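You operate a simulated robot arm through the tools that you are given. There is no shell and no other tool. Be economical: measure what you need, move in short steps, check, and stop when the job is done.

You are at the controls of a simulated robot arm. One attempt, no reset.

## Task
Take the white can on the top of the long green bench and put it away on the low shelf of the black shelf unit. Put the red sign on the top of the grey bench. Put two of the black pot caps from the top of the grey bench on the shelf of the narrow grey bench. Put the red magnet on the top of the grey bench away on the top of the wide steel bench. Take the blue scoop and put it on the top of the small steel table. Any order will do. Set down upright: white can, red sign, black pot cap.
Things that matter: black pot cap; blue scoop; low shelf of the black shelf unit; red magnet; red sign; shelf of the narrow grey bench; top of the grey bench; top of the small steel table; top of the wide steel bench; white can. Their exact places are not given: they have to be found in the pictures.

Only the result counts: the job must be done as asked and must still hold three seconds after the hand-in. Knocking over, shifting, dropping, spilling or breaking anything else fails it. A push-on lid holds only when it is set on centred and level and pressed home; a screw cap is set on level and turned clockwise until tight.

## Robot
A 5-joint arm with a three-finger gripper on a trunk, on a base that drives. Base frame: it is fixed to the floor where the robot stands at the start and does not move with it; the origin is under the middle of the robot, x ahead of it, y to its left, z up; the surface under the hand at the start is at about z = 800. Readings come in mm, rad, newtons and seconds.
With the tool pointing down near the work surface it reaches from about 300 to 660 mm from the robot's upright axis, wherever it stands. Its first joint turns from -2.897 to 2.897 rad. Places, roughly: black pot cap (5x5x6 cm) [1400, -1500, 900]; blue scoop (7x12x14 cm) [2100, -3900, 800]; low shelf of the black shelf unit [2200, -3900, 200]; red magnet [1250, -2000, 750]; red sign [500, -500, 750]; shelf of the narrow grey bench (22x72 cm) [1340, 360, 260]; top of the grey bench [1200, -1400, 800]; top of the small steel table [2800, -3900, 800]; top of the wide steel bench [3500, -2500, 800]; white can (6x6x12 cm) [500, 0, 900]. The tool tilts only in the upright plane through the base axis and itself; it spins freely about its own axis. Payload 1.37 kg.
The tool frame sits at the grasp point between the pads (the TCP): z along the fingers, y along the line on which they close. The tips reach 16 mm beyond it. Largest opening 101 mm; the body of the gripper starts 82 mm behind the TCP.
Orientation is that of the tool frame in the base frame, as a unit quaternion [w, x, y, z]. With the fingers straight down and closing along the base's y, the tool's x points along the base's -x, its y along +y and its z along -z.

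## Interface
- The arm moves only by the tool arm_command. Its argument "rows" is a list of rows, each a list of 2 entries, a list of its own where there are three numbers: the shift along the base's x, y, z in mm, then the turn, a rotation vector about the base's x, y, z in degrees. In form: [[[x, y, z], [rx, ry, rz]], ...]. A call has 1 to 12 rows; each row shifts and turns the commanded pose from where the row before left it. "jaw" is the gripper command, from -1 (fully open) to 1 (shut), values between in proportion, set as the call begins (left out, the last holds). A row lasts 0.2 s, in which the tool goes at most 50 mm and 0.15 rad; a call with a longer step from one row to the next is refused whole, and so is a gripper value outside its range. A pose out of reach is approached as far as the arm can. The call stops where the force on the tool passes 40 N (or 10 N more than at its start, if that is more) or the arm is blocked; 0.2 s more then pass. Each finger travels about 45 mm/s and halts on what it meets, pressing with about 26 N; the grip force reading is that of the motor and also rises with nothing between the fingers. The clock runs only during rows and for 0.2 s after the last one: add rows that do not move to give the fingers time. It gives the time, the measured TCP pose, the force on the tool (base axes), the opening and the grip force at its end, in the units of the frame above (readings bear some noise), with the torque about the TCP (base axes, N m) and any sound that the robot's microphone picked up.
- Cameras (640 x 400 px; columns grow to the right, rows downward): "scene" is now at [8.6, 124.6, 1494.4]; the picture's right is [-0.60, -0.80, 0.00], its down [-0.49, 0.37, -0.79] and it looks along [0.63, -0.47, -0.62] (base axes); focal length 269 px, centre (320, 200). "wrist" rides on the gripper at [72, 20, -104] in the tool frame; the picture's right is [-0.26, 0.96, 0.00], its down [-0.76, -0.21, -0.62] and it looks along [-0.60, -0.16, 0.78] (tool axes); focal length 265 px, centre (320, 200).
- capture(camera): a new picture of that camera. It takes no simulated time.
- raise_lower(by): slides the trunk up (or, below 0, down) by that many mm; the arm and the scene camera ride with it, the base frame stays. It gives what a move gives, with no picture.
- base_move(legs): drives the robot by 1 to 6 legs, each [ahead, left, turn to the left] in mm, mm and rad, along the robot's own axes; the way and the turn of a leg run together, so that a leg with both is an arc; at most 1500 mm and 3.142 rad a leg. The arm and the cameras ride along, it lands a little off, and it stops where it bumps. It gives what a move gives.
- turn_head(pan, tilt): turns the head with the scene camera to pan (to the left, within 2.705 rad either way) and tilt (down, from -0.506 to 1.204), counted from straight ahead of the robot. It gives what a move gives.
- pixel_to_xyz(camera, pixels): for up to 12 pixels [column, row] of the newest picture of that camera ("zoom" is the newest enlarged one), the place [x, y, z] in the base frame of the surface seen there, good to about 2 mm. It takes no simulated time.
- enlarge(camera, box): a new picture of the part [left, top, right, bottom] of that camera's present view, enlarged. It takes no simulated time.
- job_done(): hands the job in; it is judged then, once.

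Go step by step. Measure first, check grasps and placings, and put right what went wrong. The budget is 124 turns and 134 pictures, counting those below and the enlarged ones. Unless the task says otherwise, let go and move clear before handing in, and close with one line.

The tools are called after "Call:" as a command line: name --argument value ..., lists and objects as JSON in quotes. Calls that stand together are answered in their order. arm_command: Moves the arm, as the interface text tells. Its arguments: {"type":"object","properties":{"rows":{"type":"array","items":{"type":"array"}},"jaw":{"type":"number"}},"required":["rows"]} The other tools are called the same way: raise_lower (by) slides the trunk up or down; base_move (legs) drives the base; turn_head (pan, tilt) turns the head that bears the scene camera; capture (camera) takes a picture; pixel_to_xyz (camera, pixels) gives the place of the surface under pixels of a picture; enlarge (camera, box) takes an enlarged picture of a part of a camera's view; job_done () hands the job in.

At the start:

```text
time_s: 0.0
eef_pos: [432.4, -221.0, 1111.5]
tcp_rot: [0.0, 0.0, 1.0, 0.0]
force: [-0.2, -0.4, 0.3]
torque: [0.0, 0.01, 0.0]
finger_gap: 100.6
grasp_force: 0.0
trunk travel left (down, up): [-425.0, 165.0]
robot x, y, heading: [-1.2, -1.8, 0.001]
head pan, tilt: [-0.646, 0.665]
```

scene: 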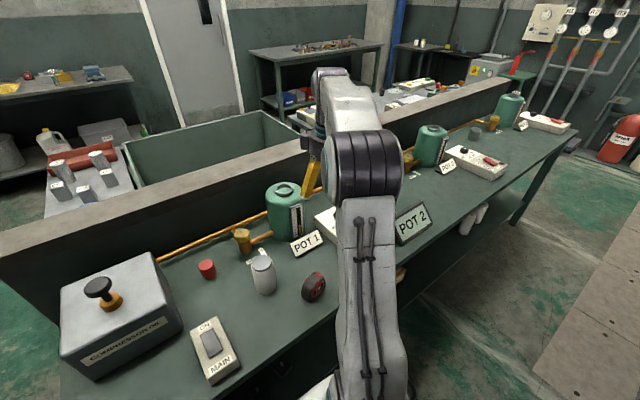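
wrist: 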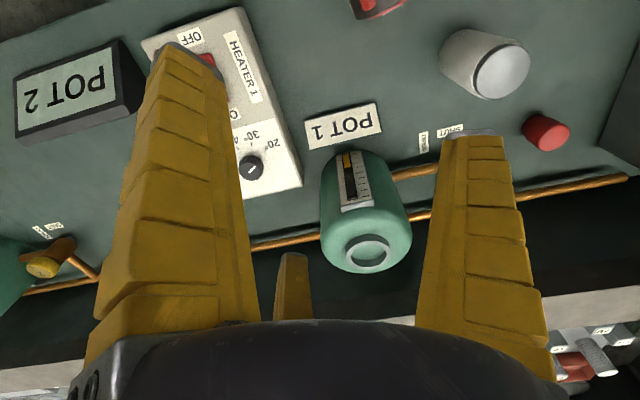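

The white can is at scene pixel (263,275) on the long green bench. I'll measure the key things and look around.

Call:
pixel_to_xyz --camera "scene" --pixels '[[263, 260], [265, 292], [208, 268], [313, 288], [285, 215], [100, 290], [40, 250], [95, 165], [75, 200], [315, 50], [415, 48], [400, 100]]'

Call:
turn_head --pan -1.5 --tilt 0.5

Call:
capture --camera "scene"

Call:
turn_head --pan 0.1 --tilt 0.4

Call:
capture --camera "scene"

Call:
turn_head --pan -0.7 --tilt 0.3

Call:
capture --camera "scene"

```text
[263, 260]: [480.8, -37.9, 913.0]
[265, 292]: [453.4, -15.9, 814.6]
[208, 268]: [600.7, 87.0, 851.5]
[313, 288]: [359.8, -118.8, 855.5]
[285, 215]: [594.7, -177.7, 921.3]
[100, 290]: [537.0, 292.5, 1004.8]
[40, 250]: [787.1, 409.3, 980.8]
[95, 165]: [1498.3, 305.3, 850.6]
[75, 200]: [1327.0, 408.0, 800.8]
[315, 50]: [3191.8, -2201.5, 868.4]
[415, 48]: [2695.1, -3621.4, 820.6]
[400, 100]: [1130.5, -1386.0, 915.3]
```

```text
time_s: 1.2
eef_pos: [432.1, -221.6, 1110.5]
tcp_rot: [0.0, 0.0, 1.0, 0.001]
force: [0.4, -0.7, -1.0]
torque: [0.03, 0.03, -0.01]
finger_gap: 100.7
grasp_force: 0.0
trunk travel left (down, up): [-425.0, 165.0]
robot x, y, heading: [-0.7, -0.2, -0.001]
head pan, tilt: [-1.499, 0.499]
```

```text
131 pictures are left
```

scene: 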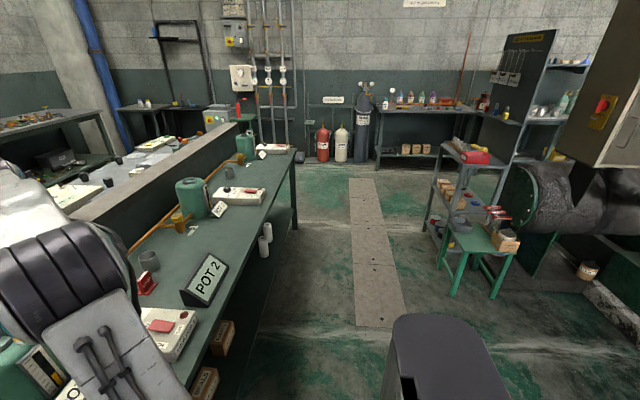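

```text
time_s: 2.8
eef_pos: [434.4, -221.4, 1110.5]
tcp_rot: [0.0, -0.001, 1.0, 0.0]
force: [-0.2, -0.5, -0.7]
torque: [-0.02, 0.01, 0.03]
finger_gap: 100.4
grasp_force: 0.0
trunk travel left (down, up): [-425.0, 165.0]
robot x, y, heading: [-1.2, 1.2, -0.004]
head pan, tilt: [0.099, 0.4]
```

```text
130 pictures are left
```

scene: 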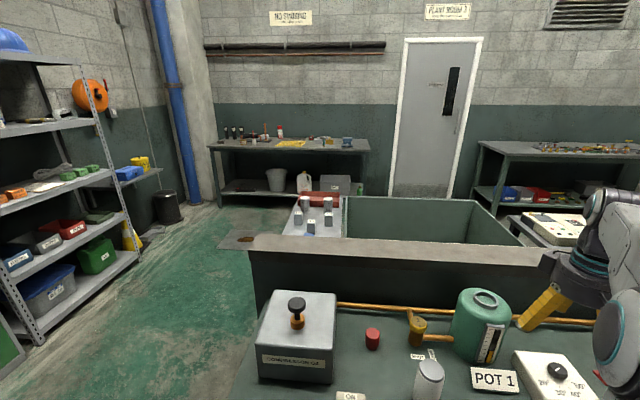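

```text
time_s: 4.0
eef_pos: [433.1, -221.4, 1111.7]
tcp_rot: [-0.001, 0.001, 1.0, 0.0]
force: [0.0, 1.0, -0.2]
torque: [-0.04, 0.02, 0.0]
finger_gap: 100.5
grasp_force: 0.1
trunk travel left (down, up): [-425.0, 165.0]
robot x, y, heading: [-1.6, -0.4, -0.002]
head pan, tilt: [-0.7, 0.3]
```

```text
129 pictures are left
```

scene: 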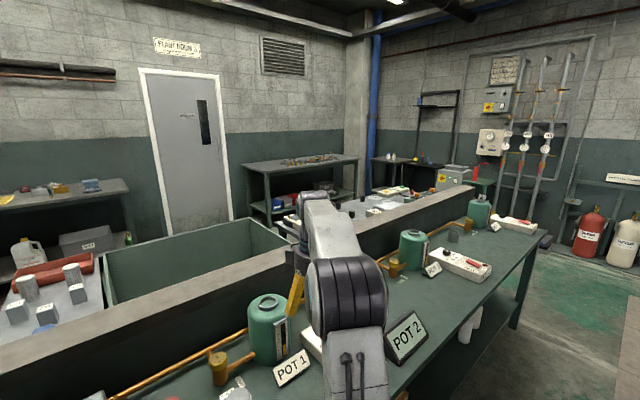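

The can is near (475,-25) with the bench top at z≈800. I'll look at the far corner and the can, sign and grey bench more closely before moving.

Call:
enlarge --camera "scene" --box '[340, 90, 500, 220]'

Call:
pixel_to_xyz --camera "scene" --pixels '[[405, 160], [454, 180], [430, 105], [330, 160], [350, 195], [380, 250], [120, 290], [470, 190], [520, 225], [545, 240], [515, 325], [588, 245]]'

Call:
turn_head --pan -1.3 --tilt 0.3

Call:
enlarge --camera "scene" --box '[0, 80, 320, 280]'

```text
3.08 times, centred on (420, 155) of scene
```

zoom: 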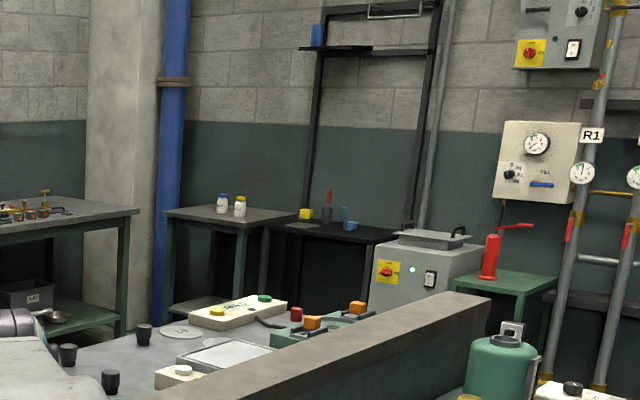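

```text
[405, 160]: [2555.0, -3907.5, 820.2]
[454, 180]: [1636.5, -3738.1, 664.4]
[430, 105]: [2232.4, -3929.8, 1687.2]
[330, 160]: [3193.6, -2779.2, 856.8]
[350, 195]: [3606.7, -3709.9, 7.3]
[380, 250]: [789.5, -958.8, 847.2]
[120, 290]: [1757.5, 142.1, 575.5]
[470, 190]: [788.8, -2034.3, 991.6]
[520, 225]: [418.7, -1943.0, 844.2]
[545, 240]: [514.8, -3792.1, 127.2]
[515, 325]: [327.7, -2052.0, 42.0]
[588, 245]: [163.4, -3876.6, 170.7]
```

```text
time_s: 5.0
eef_pos: [434.1, -222.0, 1111.5]
tcp_rot: [0.0, 0.001, 1.0, 0.0]
force: [-0.3, 0.3, 0.4]
torque: [0.02, 0.02, 0.01]
finger_gap: 100.7
grasp_force: 0.0
trunk travel left (down, up): [-425.0, 165.0]
robot x, y, heading: [0.7, -1.9, -0.0]
head pan, tilt: [-1.3, 0.3]
```

```text
2.00 times, centred on (160, 180) of scene
```

zoom: 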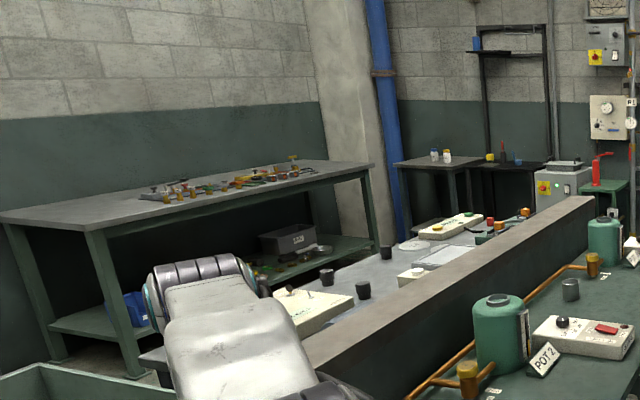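

The blue scoop stands on the black unit's deck in the far corner, and the caps are on the grey bench behind the partition. I'll measure the can closely next.

Call:
turn_head --pan -0.1 --tilt 0.85

Call:
capture --camera "scene"

```text
time_s: 6.4
eef_pos: [433.9, -220.5, 1112.0]
tcp_rot: [-0.001, 0.0, 1.0, 0.0]
force: [0.2, 0.0, 0.5]
torque: [0.01, 0.0, -0.02]
finger_gap: 100.5
grasp_force: 0.1
trunk travel left (down, up): [-425.0, 165.0]
robot x, y, heading: [-0.7, 2.0, -0.0]
head pan, tilt: [-0.099, 0.85]
```

```text
126 pictures are left
```

scene: 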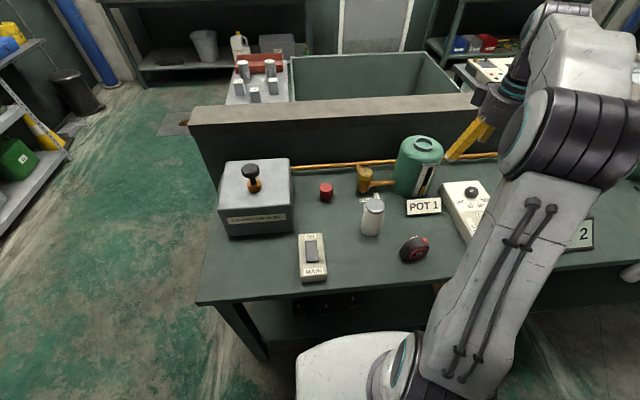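

Call:
pixel_to_xyz --camera "scene" --pixels '[[374, 204], [371, 225], [371, 234], [365, 206], [382, 206], [325, 303], [415, 248], [424, 206], [313, 258], [372, 196], [372, 188], [250, 180]]'

Call:
enlarge --camera "scene" --box '[290, 150, 490, 290]'

```text
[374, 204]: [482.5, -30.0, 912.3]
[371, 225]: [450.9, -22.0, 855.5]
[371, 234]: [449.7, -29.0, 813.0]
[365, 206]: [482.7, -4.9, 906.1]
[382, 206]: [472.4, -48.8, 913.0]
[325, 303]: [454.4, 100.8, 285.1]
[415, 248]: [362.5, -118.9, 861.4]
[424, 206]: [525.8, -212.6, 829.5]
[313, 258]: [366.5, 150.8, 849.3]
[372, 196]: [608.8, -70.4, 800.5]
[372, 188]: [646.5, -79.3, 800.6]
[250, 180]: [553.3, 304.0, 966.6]
```

```text
2.86 times, centred on (390, 220) of scene
```

zoom: 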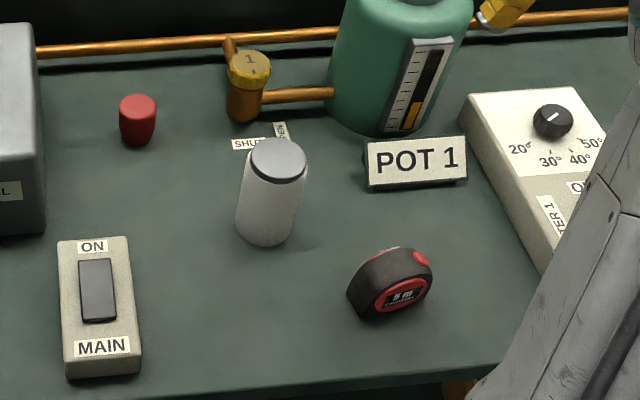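

The can centre is about (481,-27), top at 913, radius 30. I'll bring the tool over its line at a safe height and tilt it about 55° from vertical, so that it can later be set in under the deck.

Call:
arm_command --rows '[[[-8, 48, 0], [0, 0, 0]], [[-8, 49, 0], [0, 0, 0]], [[-8, 49, 0], [0, 0, 0]], [[-8, 49, 0], [0, 0, 0]], [[0, 0, 0], [0, -8, 0]], [[0, 0, 0], [0, -8, 0]], [[0, 0, 0], [0, -8, 0]], [[0, 0, 0], [0, -8, 0]], [[0, 0, 0], [0, -8, 0]], [[0, 0, 0], [0, -8, 0]], [[0, 0, 0], [0, -7, 0]], [[0, 0, 0], [0, 0, -3]]]' --jaw -1

Call:
capture --camera "wrist"

```text
time_s: 9.0
eef_pos: [402.3, -15.7, 1111.9]
tcp_rot: [0.463, 0.021, 0.886, -0.009]
force: [0.2, -0.4, -0.4]
torque: [0.0, 0.0, 0.0]
finger_gap: 100.7
grasp_force: 0.1
out of reach, approached as far as the arm can: row 6, 7, 8, 10, 12
trunk travel left (down, up): [-425.0, 165.0]
robot x, y, heading: [-3.3, -0.4, -0.003]
head pan, tilt: [-0.099, 0.85]
```

```text
124 pictures are left
```

wrist: 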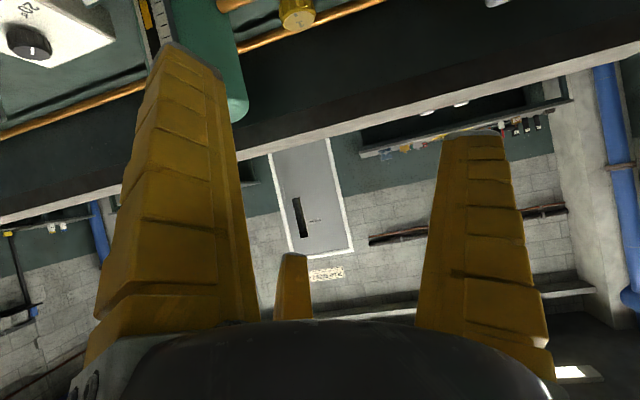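

The tilt came out at 55°. Now I move above the can and most of the way down.

Call:
arm_command --rows '[[[40, -6, 0], [0, 0, 0]], [[38, -5, 0], [0, 0, 0]], [[0, 0, -40], [0, 0, 0]], [[0, 0, -40], [0, 0, 0]], [[0, 0, -40], [0, 0, 0]], [[0, 0, -30], [0, 0, 0]]]'

Call:
capture --camera "scene"

Call:
capture --camera "wrist"

```text
time_s: 10.4
eef_pos: [490.4, -24.8, 963.6]
tcp_rot: [0.461, 0.024, 0.887, -0.013]
force: [0.3, -0.1, -0.7]
torque: [0.04, 0.0, 0.03]
finger_gap: 100.7
grasp_force: 0.1
out of reach, approached as far as the arm can: row 4, 6
trunk travel left (down, up): [-425.0, 165.0]
robot x, y, heading: [1.6, -0.1, -0.008]
head pan, tilt: [-0.099, 0.85]
```

```text
123 pictures are left
```

scene: 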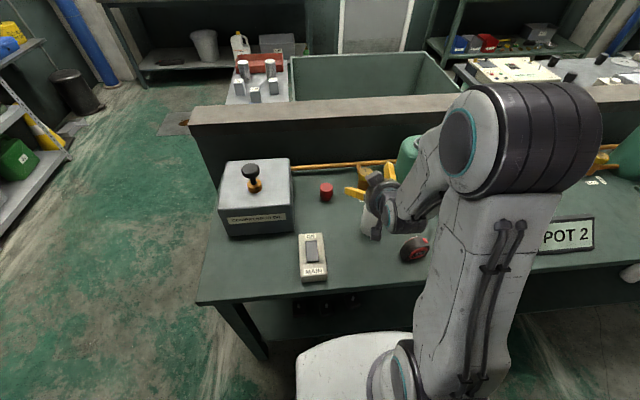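

```text
122 pictures are left
```

wrist: 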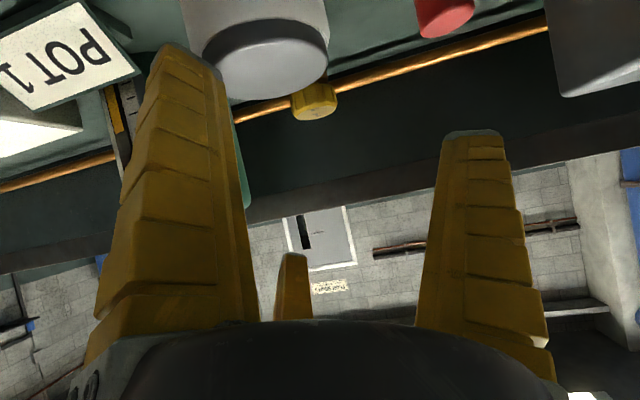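

I'll verify the can's lateral position with the wrist camera.

Call:
pixel_to_xyz --camera "wrist" --pixels '[[210, 50], [265, 95], [265, 60], [328, 40], [250, 20], [290, 20]]'

```text
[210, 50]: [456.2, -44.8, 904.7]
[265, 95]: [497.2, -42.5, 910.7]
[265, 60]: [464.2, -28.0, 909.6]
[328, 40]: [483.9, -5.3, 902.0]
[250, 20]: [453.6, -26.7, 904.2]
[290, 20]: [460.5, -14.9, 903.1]
```

The can's centre is about (478,-27), so I'm aligned. I'll descend and close.

Call:
arm_command --rows '[[[-4, -1, -30], [0, 0, 0]], [[-4, -1, -30], [0, 0, 0]], [[0, 0, -30], [0, 0, 0]], [[0, 0, 0], [0, 0, 0]]]'

Call:
arm_command --rows '[[[0, 0, 0], [0, 0, 0]], [[0, 0, 0], [0, 0, 0]], [[0, 0, 0], [0, 0, 0]], [[0, 0, 0], [0, 0, 0]], [[0, 0, 0], [0, 0, 0]], [[0, 0, 0], [0, 0, 0]]]' --jaw 1

Call:
capture --camera "scene"

```text
time_s: 11.4
eef_pos: [502.0, -23.3, 877.0]
tcp_rot: [0.462, 0.023, 0.886, -0.012]
force: [1.1, -0.3, 0.1]
torque: [0.01, 0.03, -0.02]
finger_gap: 100.5
grasp_force: 0.2
out of reach, approached as far as the arm can: row 1, 2, 3
trunk travel left (down, up): [-425.0, 165.0]
robot x, y, heading: [-2.4, -1.0, 0.001]
head pan, tilt: [-0.099, 0.85]
```

```text
time_s: 12.8
eef_pos: [500.8, -24.5, 876.9]
tcp_rot: [0.461, 0.024, 0.887, -0.013]
force: [-1.4, 0.2, 0.5]
torque: [-0.13, 0.13, -0.03]
finger_gap: 74.3
grasp_force: 26.1
trunk travel left (down, up): [-425.0, 165.0]
robot x, y, heading: [-1.0, -2.6, -0.0]
head pan, tilt: [-0.099, 0.85]
```

```text
121 pictures are left
```

scene: 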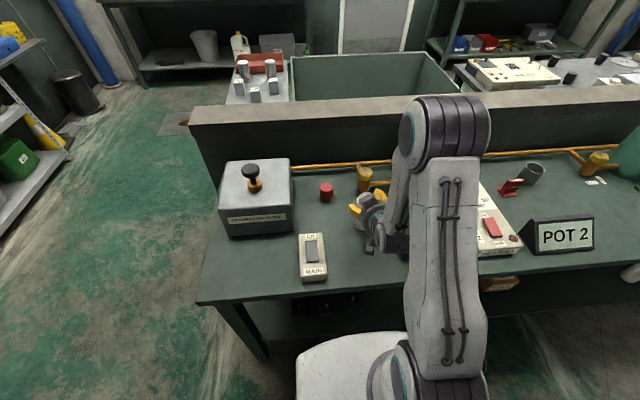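

The gap stopped at 74 mm, which is more than the can's 60. I'll take a closer look.

Call:
enlarge --camera "scene" --box '[320, 150, 440, 270]'

Call:
capture --camera "wrist"

```text
3.33 times, centred on (380, 210) of scene
```

zoom: 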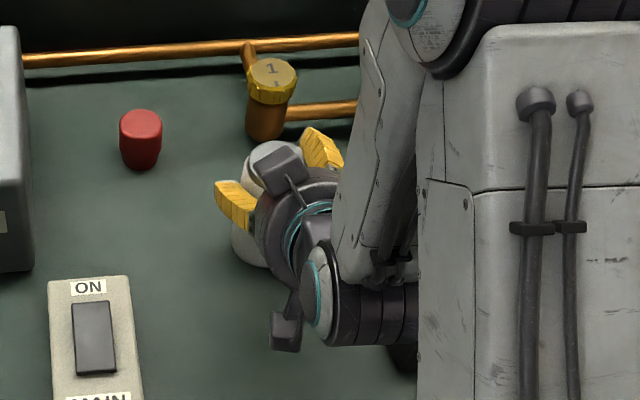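

```text
119 pictures are left
```

wrist: 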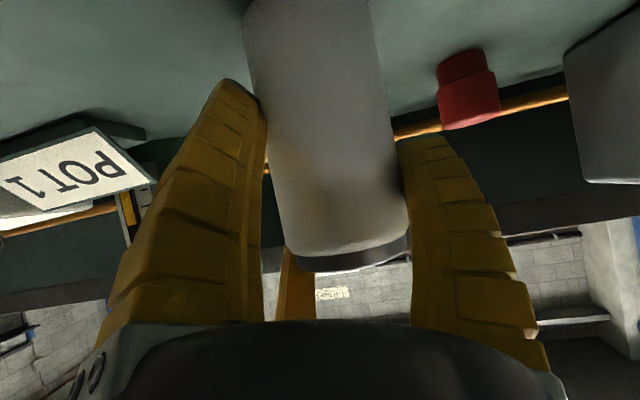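

Call:
pixel_to_xyz --camera "wrist" --pixels '[[262, 90], [272, 150], [335, 150], [385, 90], [395, 150], [340, 245], [262, 120], [410, 160], [290, 230], [400, 220]]'

Call:
arm_command --rows '[[[0, 0, 0], [0, 0, 0]], [[0, 0, 0], [0, 0, 0]], [[0, 0, 0], [0, 0, 0]], [[0, 0, 0], [0, 0, 0]]]'

```text
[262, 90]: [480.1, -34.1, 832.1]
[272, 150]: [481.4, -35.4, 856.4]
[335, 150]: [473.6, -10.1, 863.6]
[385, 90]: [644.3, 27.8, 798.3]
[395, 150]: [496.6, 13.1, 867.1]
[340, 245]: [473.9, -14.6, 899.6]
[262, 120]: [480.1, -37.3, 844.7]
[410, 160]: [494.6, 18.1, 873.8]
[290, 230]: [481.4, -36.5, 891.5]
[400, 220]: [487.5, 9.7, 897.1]
```

```text
time_s: 13.8
eef_pos: [501.3, -24.6, 876.4]
tcp_rot: [0.462, 0.023, 0.887, -0.013]
force: [-1.9, 0.4, 0.4]
torque: [-0.17, 0.14, -0.04]
finger_gap: 74.5
grasp_force: 25.9
trunk travel left (down, up): [-425.0, 165.0]
robot x, y, heading: [-0.4, 0.2, -0.005]
head pan, tilt: [-0.099, 0.85]
```

The can is upright and seated between the fingers, though nudged slightly. I'll test with a small lift.

Call:
arm_command --rows '[[[0, 0, 10], [0, 0, 0]], [[0, 0, 20], [0, 0, 0]], [[0, 0, 0], [0, 0, 0]]]'

Call:
capture --camera "wrist"

Call:
pixel_to_xyz --camera "wrist" --pixels '[[335, 150], [340, 245], [330, 60], [262, 90], [390, 120], [405, 240], [395, 140], [420, 150], [255, 100]]'

```text
time_s: 14.6
eef_pos: [502.1, -24.8, 906.0]
tcp_rot: [0.461, 0.023, 0.887, -0.012]
force: [-0.2, 1.0, -2.5]
torque: [-0.03, 0.02, 0.02]
finger_gap: 74.4
grasp_force: 25.6
trunk travel left (down, up): [-425.0, 165.0]
robot x, y, heading: [-3.2, -1.6, -0.001]
head pan, tilt: [-0.099, 0.85]
```

```text
118 pictures are left
```

wrist: 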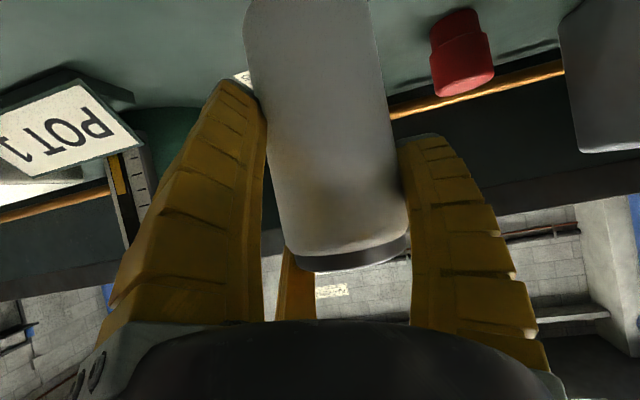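

```text
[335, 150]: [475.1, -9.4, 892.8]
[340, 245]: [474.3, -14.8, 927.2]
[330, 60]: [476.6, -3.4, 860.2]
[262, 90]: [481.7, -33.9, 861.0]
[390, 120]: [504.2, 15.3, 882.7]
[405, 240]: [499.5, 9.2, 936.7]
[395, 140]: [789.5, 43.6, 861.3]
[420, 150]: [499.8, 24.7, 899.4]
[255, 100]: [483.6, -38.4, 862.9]
```

The can is held (it rose with the tool, about 2.5 N). I'll lift high and check the driving way to the right.

Call:
arm_command --rows '[[[-5, 0, 40], [0, 0, 0]], [[-10, 0, 45], [0, 0, 0]], [[-20, 0, 45], [0, 0, 0]], [[-20, 0, 45], [0, 0, 0]], [[-20, 0, 45], [0, 0, 0]]]'

Call:
turn_head --pan -1.57 --tilt 0.6

Call:
capture --camera "scene"

Call:
pixel_to_xyz --camera "scene" --pixels '[[250, 200], [270, 140], [200, 370], [470, 260], [430, 200], [320, 250], [330, 140], [370, 130], [450, 190], [330, 350], [240, 120]]'

```text
time_s: 15.8
eef_pos: [428.0, -21.7, 1128.6]
tcp_rot: [0.46, 0.024, 0.887, -0.014]
force: [0.5, -0.1, -3.0]
torque: [0.02, 0.01, 0.01]
finger_gap: 74.2
grasp_force: 26.2
trunk travel left (down, up): [-425.0, 165.0]
robot x, y, heading: [1.9, 0.5, 0.006]
head pan, tilt: [-0.099, 0.85]
```

```text
time_s: 17.4
eef_pos: [429.0, -21.5, 1127.7]
tcp_rot: [0.461, 0.024, 0.887, -0.014]
force: [-0.1, -0.2, -2.5]
torque: [-0.04, 0.02, -0.03]
finger_gap: 74.0
grasp_force: 25.8
trunk travel left (down, up): [-425.0, 165.0]
robot x, y, heading: [-1.6, -2.5, 0.002]
head pan, tilt: [-1.571, 0.6]
```

```text
117 pictures are left
```

scene: 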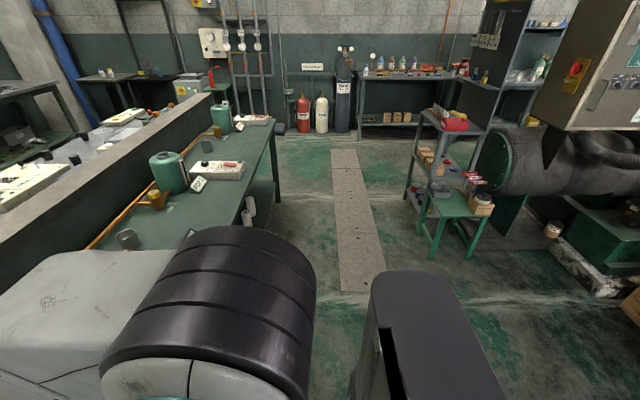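

```text
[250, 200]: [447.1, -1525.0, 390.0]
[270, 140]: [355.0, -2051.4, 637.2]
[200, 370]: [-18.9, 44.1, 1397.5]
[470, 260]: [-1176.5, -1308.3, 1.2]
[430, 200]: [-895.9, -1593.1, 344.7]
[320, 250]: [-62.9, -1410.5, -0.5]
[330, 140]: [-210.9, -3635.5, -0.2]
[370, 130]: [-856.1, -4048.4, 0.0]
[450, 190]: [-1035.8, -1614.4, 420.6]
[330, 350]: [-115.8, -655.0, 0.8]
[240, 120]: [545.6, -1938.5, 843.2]
```

The floor strip x -300..250 is clear. I'll drive right past the bench end, then ahead along the aisle.

Call:
base_move --legs '[[-100, 0, 0], [0, -1500, 0], [0, -1350, 0], [1200, 0, 0]]'

Call:
turn_head --pan -0.9 --tilt 0.5

Call:
capture --camera "scene"

Call:
turn_head --pan 0.5 --tilt 0.5

Call:
capture --camera "scene"

```text
time_s: 37.8
eef_pos: [1555.8, -2914.9, 1128.5]
tcp_rot: [0.461, 0.023, 0.887, -0.013]
force: [-0.1, -0.6, -3.7]
torque: [-0.04, -0.02, 0.0]
finger_gap: 73.5
grasp_force: 25.9
trunk travel left (down, up): [-425.0, 165.0]
robot x, y, heading: [1128.8, -2894.4, 0.004]
head pan, tilt: [-1.571, 0.6]
```

```text
time_s: 38.9
eef_pos: [1556.0, -2915.1, 1129.4]
tcp_rot: [0.462, 0.023, 0.887, -0.014]
force: [-1.2, -0.1, -3.1]
torque: [-0.02, -0.01, -0.04]
finger_gap: 73.5
grasp_force: 26.2
trunk travel left (down, up): [-425.0, 165.0]
robot x, y, heading: [1127.4, -2895.4, 0.003]
head pan, tilt: [-0.901, 0.499]
```

```text
116 pictures are left
```

scene: 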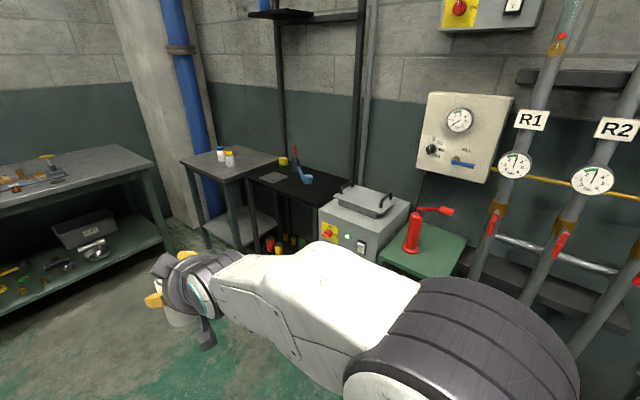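

```text
time_s: 40.4
eef_pos: [1555.5, -2913.5, 1128.4]
tcp_rot: [0.461, 0.023, 0.887, -0.014]
force: [0.1, -0.6, -3.0]
torque: [0.02, -0.02, 0.02]
finger_gap: 73.4
grasp_force: 26.2
trunk travel left (down, up): [-425.0, 165.0]
robot x, y, heading: [1127.6, -2897.9, 0.004]
head pan, tilt: [0.499, 0.499]
```

```text
115 pictures are left
```

scene: 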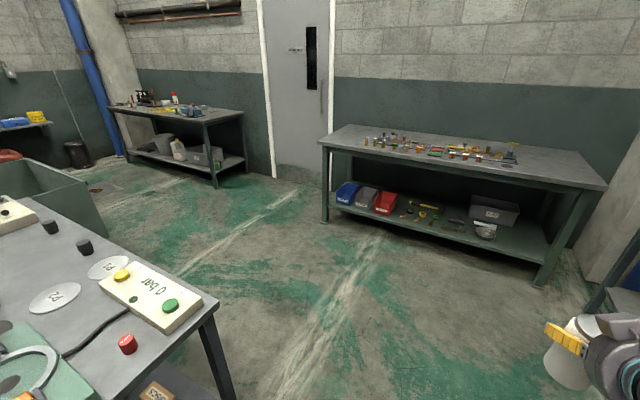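

The black unit is at the far right, with bottles on its low shelf. I'll drive on to face it.

Call:
base_move --legs '[[1070, 0, 0], [0, 0, -1.571]]'

Call:
turn_head --pan 0.4 --tilt 0.75

Call:
capture --camera "scene"

Call:
turn_head --pan -0.35 --tilt 0.75

Call:
capture --camera "scene"

Call:
capture --camera "wrist"

```text
time_s: 49.8
eef_pos: [2193.4, -3324.0, 1128.3]
tcp_rot: [0.317, 0.643, 0.611, -0.336]
force: [-0.1, 0.4, -3.4]
torque: [0.01, 0.01, -0.03]
finger_gap: 73.0
grasp_force: 26.4
trunk travel left (down, up): [-425.0, 165.0]
robot x, y, heading: [2209.6, -2895.1, -1.565]
head pan, tilt: [0.499, 0.499]
```

```text
time_s: 50.5
eef_pos: [2193.7, -3324.1, 1128.5]
tcp_rot: [0.317, 0.643, 0.612, -0.335]
force: [0.1, -0.5, -4.0]
torque: [-0.02, 0.03, -0.03]
finger_gap: 72.8
grasp_force: 25.8
trunk travel left (down, up): [-425.0, 165.0]
robot x, y, heading: [2211.7, -2896.6, -1.564]
head pan, tilt: [0.4, 0.75]
```

```text
114 pictures are left
```

scene: 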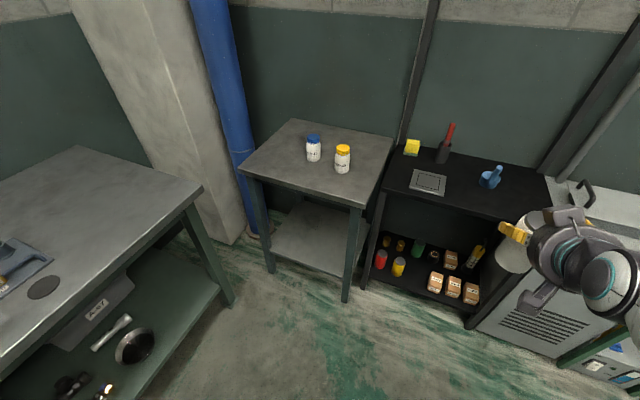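

```text
time_s: 51.6
eef_pos: [2192.7, -3325.2, 1128.0]
tcp_rot: [0.316, 0.643, 0.612, -0.335]
force: [-0.2, 0.1, -3.0]
torque: [0.03, -0.01, 0.02]
finger_gap: 72.8
grasp_force: 25.7
trunk travel left (down, up): [-425.0, 165.0]
robot x, y, heading: [2215.6, -2892.4, -1.563]
head pan, tilt: [-0.351, 0.75]
```

```text
113 pictures are left
```

scene: 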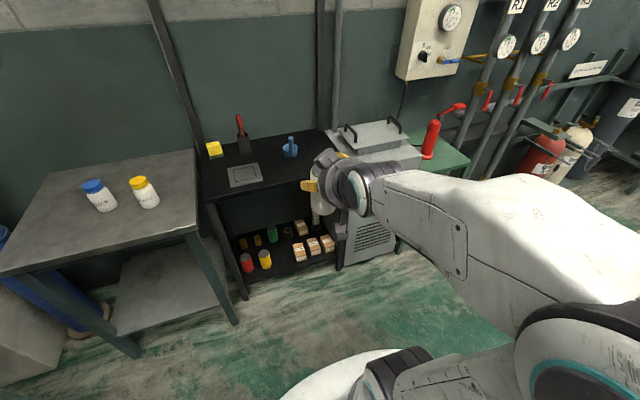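

```text
112 pictures are left
```

wrist: 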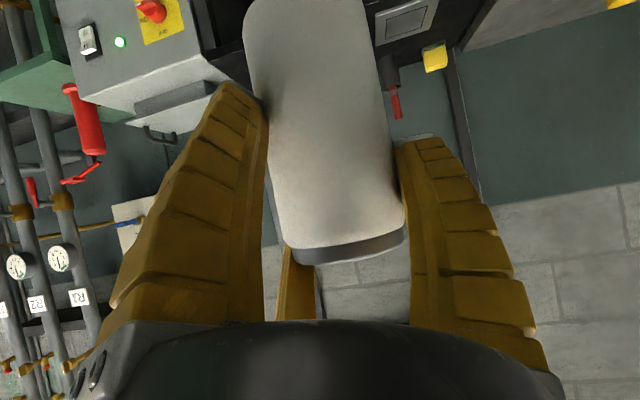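

Call:
enlarge --camera "scene" --box '[190, 120, 350, 310]'

Call:
pixel_to_xyz --camera "scene" --pixels '[[210, 200], [300, 182], [243, 298], [335, 268], [285, 265], [254, 282], [270, 238], [230, 220], [265, 258], [247, 262], [299, 250], [246, 272]]'

```text
2.11 times, centred on (270, 215) of scene
```

zoom: 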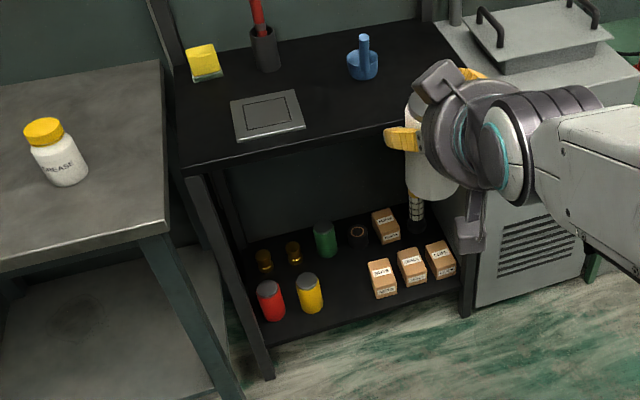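

```text
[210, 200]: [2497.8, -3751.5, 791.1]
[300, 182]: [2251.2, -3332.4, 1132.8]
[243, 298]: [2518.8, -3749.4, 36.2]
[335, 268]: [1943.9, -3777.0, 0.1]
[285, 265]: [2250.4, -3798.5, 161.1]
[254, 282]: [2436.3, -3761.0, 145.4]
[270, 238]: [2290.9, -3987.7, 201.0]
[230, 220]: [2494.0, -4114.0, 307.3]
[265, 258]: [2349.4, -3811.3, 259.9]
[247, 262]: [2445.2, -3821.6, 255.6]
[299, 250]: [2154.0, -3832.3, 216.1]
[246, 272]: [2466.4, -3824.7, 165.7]
```

The shelf is at z≈162. A free place lies between the yellow can (zoom (311,293)) and the left box (382,280). I'll measure that.

Call:
pixel_to_xyz --camera "zoom" --pixels '[[345, 293], [345, 270], [322, 295], [298, 290], [372, 280], [397, 290], [350, 312], [330, 318], [325, 240], [358, 235], [310, 280], [340, 325]]'

Call:
pixel_to_xyz --camera "zoom" --pixels '[[364, 45], [362, 65], [378, 65], [348, 65], [440, 115], [300, 140], [180, 165], [363, 75], [50, 150], [150, 100], [10, 250]]'

```text
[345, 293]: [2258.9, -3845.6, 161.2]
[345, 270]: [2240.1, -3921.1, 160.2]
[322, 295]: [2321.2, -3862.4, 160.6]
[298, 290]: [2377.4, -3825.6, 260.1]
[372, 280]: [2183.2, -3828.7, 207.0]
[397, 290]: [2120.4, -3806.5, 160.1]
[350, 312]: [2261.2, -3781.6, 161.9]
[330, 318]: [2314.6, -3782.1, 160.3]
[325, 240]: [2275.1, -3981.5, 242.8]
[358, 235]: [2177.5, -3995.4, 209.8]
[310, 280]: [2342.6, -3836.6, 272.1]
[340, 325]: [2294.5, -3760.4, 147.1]
```

```text
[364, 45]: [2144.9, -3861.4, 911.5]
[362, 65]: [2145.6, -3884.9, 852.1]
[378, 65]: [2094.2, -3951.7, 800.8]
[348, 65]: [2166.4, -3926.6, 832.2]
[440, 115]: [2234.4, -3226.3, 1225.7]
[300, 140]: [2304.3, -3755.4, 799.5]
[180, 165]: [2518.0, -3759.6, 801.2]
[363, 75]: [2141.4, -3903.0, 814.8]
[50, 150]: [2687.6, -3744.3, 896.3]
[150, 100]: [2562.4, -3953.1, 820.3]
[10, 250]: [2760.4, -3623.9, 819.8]
```

The target spot is x≈2258, y≈-3803 on shelf z≈161. I'll lower the trunk, then stretch the arm down and out over the free floor.

Call:
raise_lower --by -424

Call:
arm_command --rows '[[[0, -35, -30], [0, 0, 0]], [[0, -35, -30], [0, 0, 0]], [[0, -35, -30], [0, 0, 0]], [[0, -30, -40], [0, 0, 0]], [[0, -20, -45], [0, 0, 0]], [[0, -10, -45], [0, 0, 0]], [[0, 0, -45], [0, 0, 0]], [[0, 0, -45], [0, 0, 0]]]'

Call:
capture --camera "scene"

```text
refused: -424 is not a number from -400 to 400
```

```text
time_s: 53.4
eef_pos: [2189.8, -3490.1, 822.2]
tcp_rot: [0.32, 0.641, 0.613, -0.333]
force: [-0.4, -0.2, -2.5]
torque: [0.03, 0.01, 0.01]
finger_gap: 72.6
grasp_force: 26.1
out of reach, approached as far as the arm can: row 5
trunk travel left (down, up): [-425.0, 165.0]
robot x, y, heading: [2212.5, -2900.6, -1.565]
head pan, tilt: [-0.351, 0.75]
```

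```text
110 pictures are left
```

scene: 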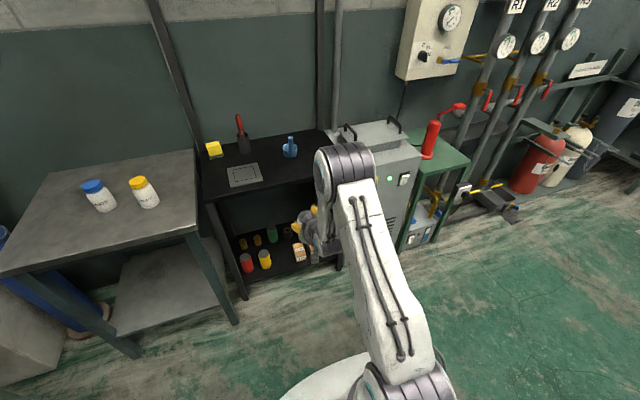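

Call:
pixel_to_xyz --camera "scene" --pixels '[[345, 165], [335, 150], [325, 180], [322, 205], [315, 220], [355, 190], [330, 160]]'

Call:
raise_lower --by -400

Call:
capture --camera "scene"

```text
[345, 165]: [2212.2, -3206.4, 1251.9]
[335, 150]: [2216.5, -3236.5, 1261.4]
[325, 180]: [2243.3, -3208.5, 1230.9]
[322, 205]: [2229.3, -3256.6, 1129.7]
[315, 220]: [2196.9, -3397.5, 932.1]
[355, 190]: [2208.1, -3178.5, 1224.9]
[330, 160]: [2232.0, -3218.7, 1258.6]
```

```text
time_s: 57.3
eef_pos: [2190.2, -3488.1, 424.4]
tcp_rot: [0.32, 0.641, 0.613, -0.333]
force: [0.1, -0.3, -3.4]
torque: [0.04, 0.0, -0.01]
finger_gap: 72.7
grasp_force: 26.1
trunk travel left (down, up): [-25.0, 565.0]
robot x, y, heading: [2211.0, -2892.5, -1.562]
head pan, tilt: [-0.351, 0.75]
```

```text
109 pictures are left
```

scene: 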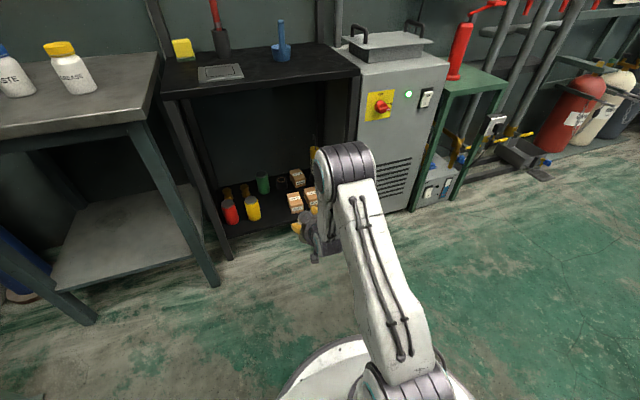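

The elbow stays well back of the deck. I'll lower the arm to about z 265.

Call:
arm_command --rows '[[[0, 0, -40], [0, 0, 0]], [[0, 0, -40], [0, 0, 0]], [[0, 0, -40], [0, 0, 0]], [[0, 0, -35], [0, 0, 0]], [[0, 0, 0], [0, 0, 0]]]'

Call:
base_move --legs '[[0, 62, 0]]'

Call:
capture --camera "scene"

Call:
capture --camera "wrist"

```text
time_s: 58.5
eef_pos: [2189.5, -3484.2, 266.7]
tcp_rot: [0.32, 0.641, 0.613, -0.333]
force: [1.1, -0.1, -3.1]
torque: [0.01, 0.02, 0.0]
finger_gap: 72.4
grasp_force: 26.4
trunk travel left (down, up): [-25.0, 565.0]
robot x, y, heading: [2210.4, -2895.2, -1.563]
head pan, tilt: [-0.351, 0.75]
```

```text
time_s: 59.4
eef_pos: [2251.7, -3484.5, 267.0]
tcp_rot: [0.319, 0.642, 0.612, -0.333]
force: [-0.2, 0.1, -3.2]
torque: [0.01, 0.05, -0.02]
finger_gap: 72.6
grasp_force: 25.9
trunk travel left (down, up): [-25.0, 565.0]
robot x, y, heading: [2274.3, -2894.9, -1.569]
head pan, tilt: [-0.351, 0.75]
```

```text
108 pictures are left
```

scene: 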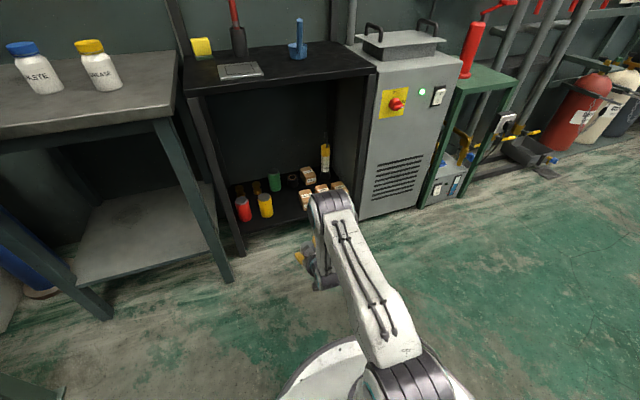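

```text
107 pictures are left
```

wrist: 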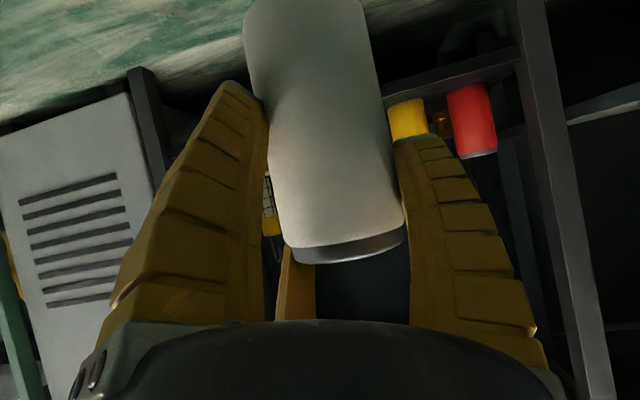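

Call:
pixel_to_xyz --camera "wrist" --pixels '[[260, 60], [320, 60], [375, 60], [275, 180], [335, 180], [393, 180], [345, 250], [408, 115], [425, 112], [385, 130]]'

Call:
pixel_to_xyz --camera "scene" --pixels '[[264, 205], [258, 207], [272, 207], [300, 200], [303, 190], [321, 186], [285, 215], [283, 222], [285, 205], [281, 195]]'

```text
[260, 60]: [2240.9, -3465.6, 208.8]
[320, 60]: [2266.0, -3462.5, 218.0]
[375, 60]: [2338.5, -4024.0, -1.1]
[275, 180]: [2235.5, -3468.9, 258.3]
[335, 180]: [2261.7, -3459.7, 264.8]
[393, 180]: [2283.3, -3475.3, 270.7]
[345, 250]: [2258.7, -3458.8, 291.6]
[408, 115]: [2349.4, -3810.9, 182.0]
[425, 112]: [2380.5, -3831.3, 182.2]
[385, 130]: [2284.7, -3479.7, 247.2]
```

```text
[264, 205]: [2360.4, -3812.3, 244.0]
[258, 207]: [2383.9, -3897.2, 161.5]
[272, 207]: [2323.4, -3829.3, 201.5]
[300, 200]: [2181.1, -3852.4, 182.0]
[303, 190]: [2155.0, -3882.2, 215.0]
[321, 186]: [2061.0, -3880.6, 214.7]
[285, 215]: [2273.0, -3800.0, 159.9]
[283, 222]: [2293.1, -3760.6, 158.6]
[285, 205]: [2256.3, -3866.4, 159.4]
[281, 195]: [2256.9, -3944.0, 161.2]
```

The can centre is at (2261,-3488). I'll drive ahead about 310 mm so the can goes over the shelf with clearance.

Call:
base_move --legs '[[308, 0, 0]]'

Call:
capture --camera "wrist"

Call:
capture --camera "scene"

```text
time_s: 61.5
eef_pos: [2259.0, -3789.1, 266.7]
tcp_rot: [0.32, 0.64, 0.616, -0.331]
force: [-0.2, 0.1, -2.7]
torque: [0.01, 0.04, 0.01]
finger_gap: 72.5
grasp_force: 26.4
trunk travel left (down, up): [-25.0, 565.0]
robot x, y, heading: [2275.2, -3202.3, -1.559]
head pan, tilt: [-0.351, 0.75]
```

```text
106 pictures are left
```

wrist: 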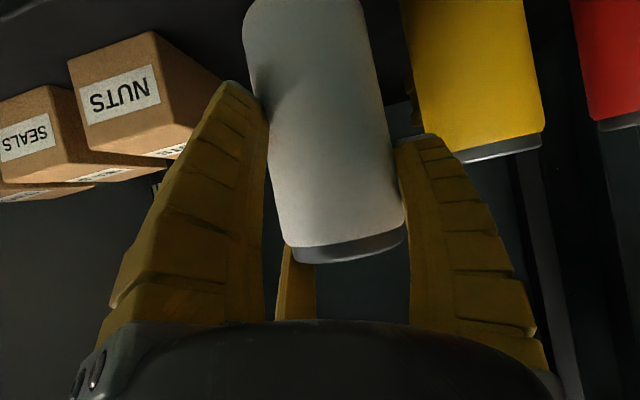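

```text
105 pictures are left
```

scene: 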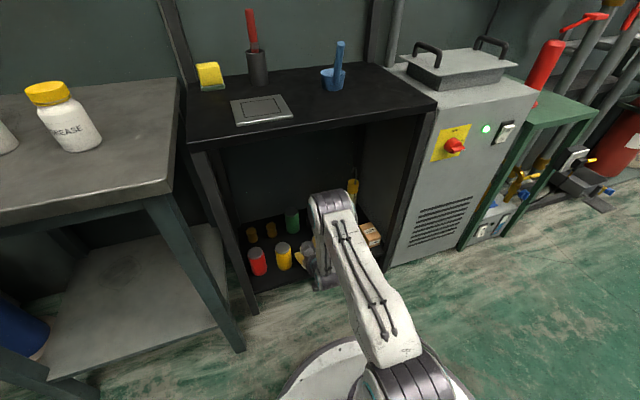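

I shift 9 mm right (-x) and 10 mm in, then lower to contact.

Call:
arm_command --rows '[[[-9, -10, 0], [0, 0, 0]], [[0, 0, -15], [0, 0, 0]], [[0, 0, -10], [0, 0, 0]], [[0, 0, -3], [0, 0, 0]], [[0, 0, 0], [0, 0, 0]]]'

Call:
capture --camera "wrist"

Call:
pixel_to_xyz --camera "wrist" --pixels '[[260, 60], [320, 60], [320, 10], [335, 180], [345, 250], [393, 180], [275, 180], [300, 8], [430, 100], [200, 100]]'

```text
time_s: 62.7
eef_pos: [2254.3, -3801.1, 241.7]
tcp_rot: [0.32, 0.639, 0.614, -0.334]
force: [0.1, 2.7, 8.3]
torque: [0.46, -0.03, -0.01]
finger_gap: 72.4
grasp_force: 25.8
out of reach, approached as far as the arm can: row 2
trunk travel left (down, up): [-25.0, 565.0]
robot x, y, heading: [2274.4, -3199.5, -1.554]
head pan, tilt: [-0.351, 0.75]
```

```text
104 pictures are left
```

wrist: 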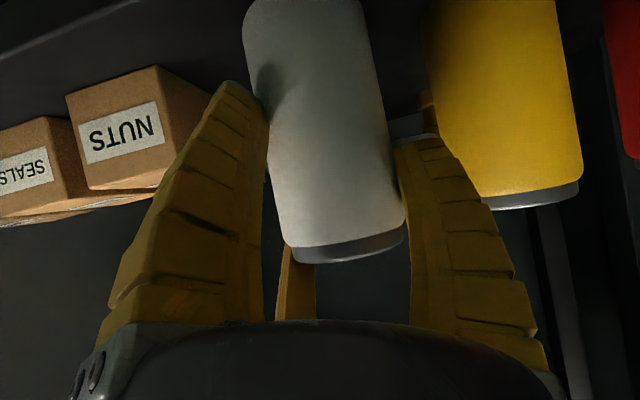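

```text
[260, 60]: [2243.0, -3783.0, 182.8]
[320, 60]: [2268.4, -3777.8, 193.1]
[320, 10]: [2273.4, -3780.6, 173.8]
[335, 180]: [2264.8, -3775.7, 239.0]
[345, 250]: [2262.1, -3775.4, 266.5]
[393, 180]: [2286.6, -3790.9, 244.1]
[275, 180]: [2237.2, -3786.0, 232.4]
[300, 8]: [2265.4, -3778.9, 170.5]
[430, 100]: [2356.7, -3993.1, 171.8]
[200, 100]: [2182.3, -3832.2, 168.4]
```

Contact is felt (+8 N). I'll level the can by 3°, then open gently.

Call:
arm_command --rows '[[[0, 0, 0], [3, 0, 0]], [[0, 0, -2], [0, 0, 0]], [[0, 0, 0], [0, 0, 0]]]'

Call:
arm_command --rows '[[[0, 0, 0], [0, 0, 0]], [[0, 0, 0], [0, 0, 0]], [[0, 0, 0], [0, 0, 0]]]' --jaw -0.8

Call:
capture --camera "wrist"

Call:
pixel_to_xyz --camera "wrist" --pixels '[[260, 60], [320, 60], [320, 10], [335, 180], [345, 250], [393, 180], [275, 180]]'

```text
time_s: 63.5
eef_pos: [2252.8, -3801.6, 239.3]
tcp_rot: [0.304, 0.647, 0.622, -0.319]
force: [-0.5, 2.5, 20.2]
torque: [0.79, 0.0, 0.0]
finger_gap: 73.0
grasp_force: 26.0
trunk travel left (down, up): [-25.0, 565.0]
robot x, y, heading: [2277.8, -3198.6, -1.557]
head pan, tilt: [-0.351, 0.75]
```

```text
time_s: 64.3
eef_pos: [2254.4, -3799.9, 238.0]
tcp_rot: [0.302, 0.648, 0.624, -0.316]
force: [0.5, -0.2, 0.8]
torque: [-0.01, 0.01, -0.04]
finger_gap: 92.0
grasp_force: 1.2
trunk travel left (down, up): [-25.0, 565.0]
robot x, y, heading: [2274.1, -3196.4, -1.561]
head pan, tilt: [-0.351, 0.75]
```

```text
103 pictures are left
```

wrist: 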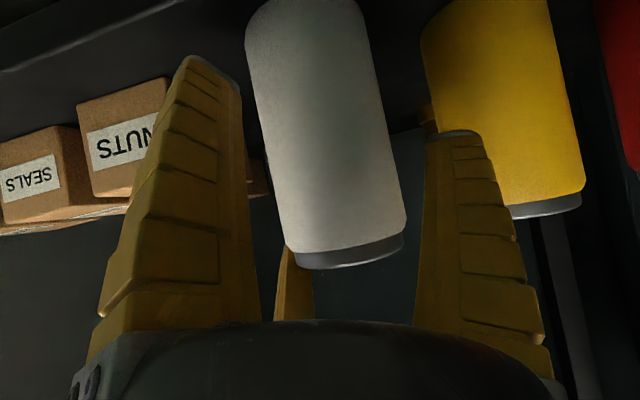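

```text
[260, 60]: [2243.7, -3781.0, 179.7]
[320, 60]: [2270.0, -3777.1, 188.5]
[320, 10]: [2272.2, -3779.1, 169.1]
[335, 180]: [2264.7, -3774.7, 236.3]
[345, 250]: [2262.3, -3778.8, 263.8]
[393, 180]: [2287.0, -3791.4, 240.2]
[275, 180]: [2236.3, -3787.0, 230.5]
```

The can stands free and upright. I'll withdraw straight back, first with the arm and then the base.

Call:
arm_command --rows '[[[0, 25, 0], [0, 0, 0]], [[0, 25, 0], [0, 0, 0]]]'

Call:
base_move --legs '[[-250, 0, 0]]'

Call:
capture --camera "scene"

```text
time_s: 64.9
eef_pos: [2254.7, -3752.9, 235.9]
tcp_rot: [0.301, 0.648, 0.623, -0.317]
force: [1.0, -0.4, -0.4]
torque: [0.03, 0.0, -0.02]
finger_gap: 92.2
grasp_force: 1.3
trunk travel left (down, up): [-25.0, 565.0]
robot x, y, heading: [2274.1, -3202.9, -1.561]
head pan, tilt: [-0.351, 0.75]
```

```text
time_s: 66.7
eef_pos: [2254.4, -3504.6, 237.6]
tcp_rot: [0.302, 0.646, 0.625, -0.316]
force: [0.2, 0.2, 0.0]
torque: [-0.01, 0.0, 0.0]
finger_gap: 91.8
grasp_force: 1.2
trunk travel left (down, up): [-25.0, 565.0]
robot x, y, heading: [2270.9, -2951.4, -1.553]
head pan, tilt: [-0.351, 0.75]
```

```text
102 pictures are left
```

scene: 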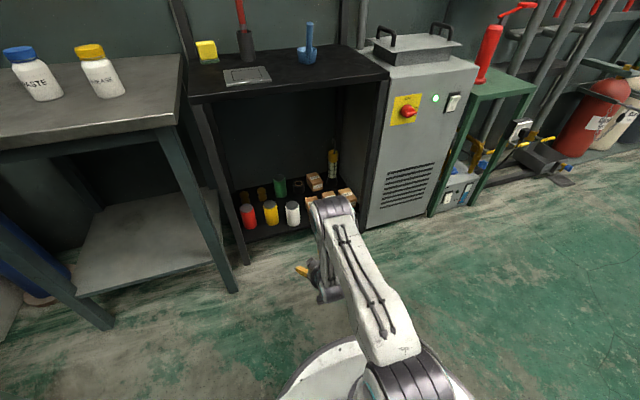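

The white can is placed. Next is the scoop: raise the trunk and bring the tool back to vertical at height.

Call:
raise_lower --by 400

Call:
arm_command --rows '[[[0, 5, 48], [0, 0, 0]], [[0, 5, 48], [0, 0, 0]], [[0, 5, 48], [0, 0, 0]], [[0, 5, 48], [0, 0, 0]], [[0, 0, 48], [7.4, 0, 0]], [[0, 0, 48], [7.4, 0, 0]], [[0, 0, 48], [7.4, 0, 0]], [[0, 0, 48], [7.4, 0, 0]], [[0, 0, 20], [7.4, 0, 0]], [[0, 0, 10], [7.4, 0, 0]], [[0, 0, 0], [7.4, 0, 0]], [[0, 0, 0], [0, 0, 0]]]'

Call:
capture --camera "scene"

```text
time_s: 70.5
eef_pos: [2254.1, -3505.0, 637.2]
tcp_rot: [0.303, 0.646, 0.625, -0.316]
force: [-0.8, -0.5, -0.3]
torque: [0.01, 0.02, 0.01]
finger_gap: 91.8
grasp_force: 0.9
trunk travel left (down, up): [-425.0, 165.0]
robot x, y, heading: [2270.6, -2951.7, -1.55]
head pan, tilt: [-0.351, 0.75]
```

```text
time_s: 73.2
eef_pos: [2250.9, -3485.2, 1050.7]
tcp_rot: [0.001, 0.713, 0.701, -0.001]
force: [0.3, -0.5, 0.0]
torque: [0.03, 0.0, 0.01]
finger_gap: 91.7
grasp_force: 0.6
out of reach, approached as far as the arm can: row 9
trunk travel left (down, up): [-425.0, 165.0]
robot x, y, heading: [2270.3, -2952.9, -1.554]
head pan, tilt: [-0.351, 0.75]
```

```text
101 pictures are left
```

scene: 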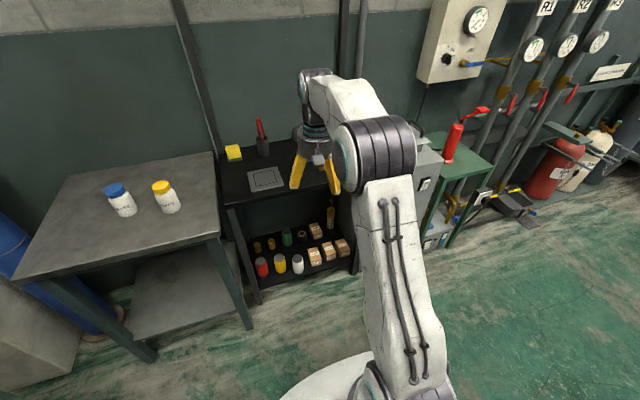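

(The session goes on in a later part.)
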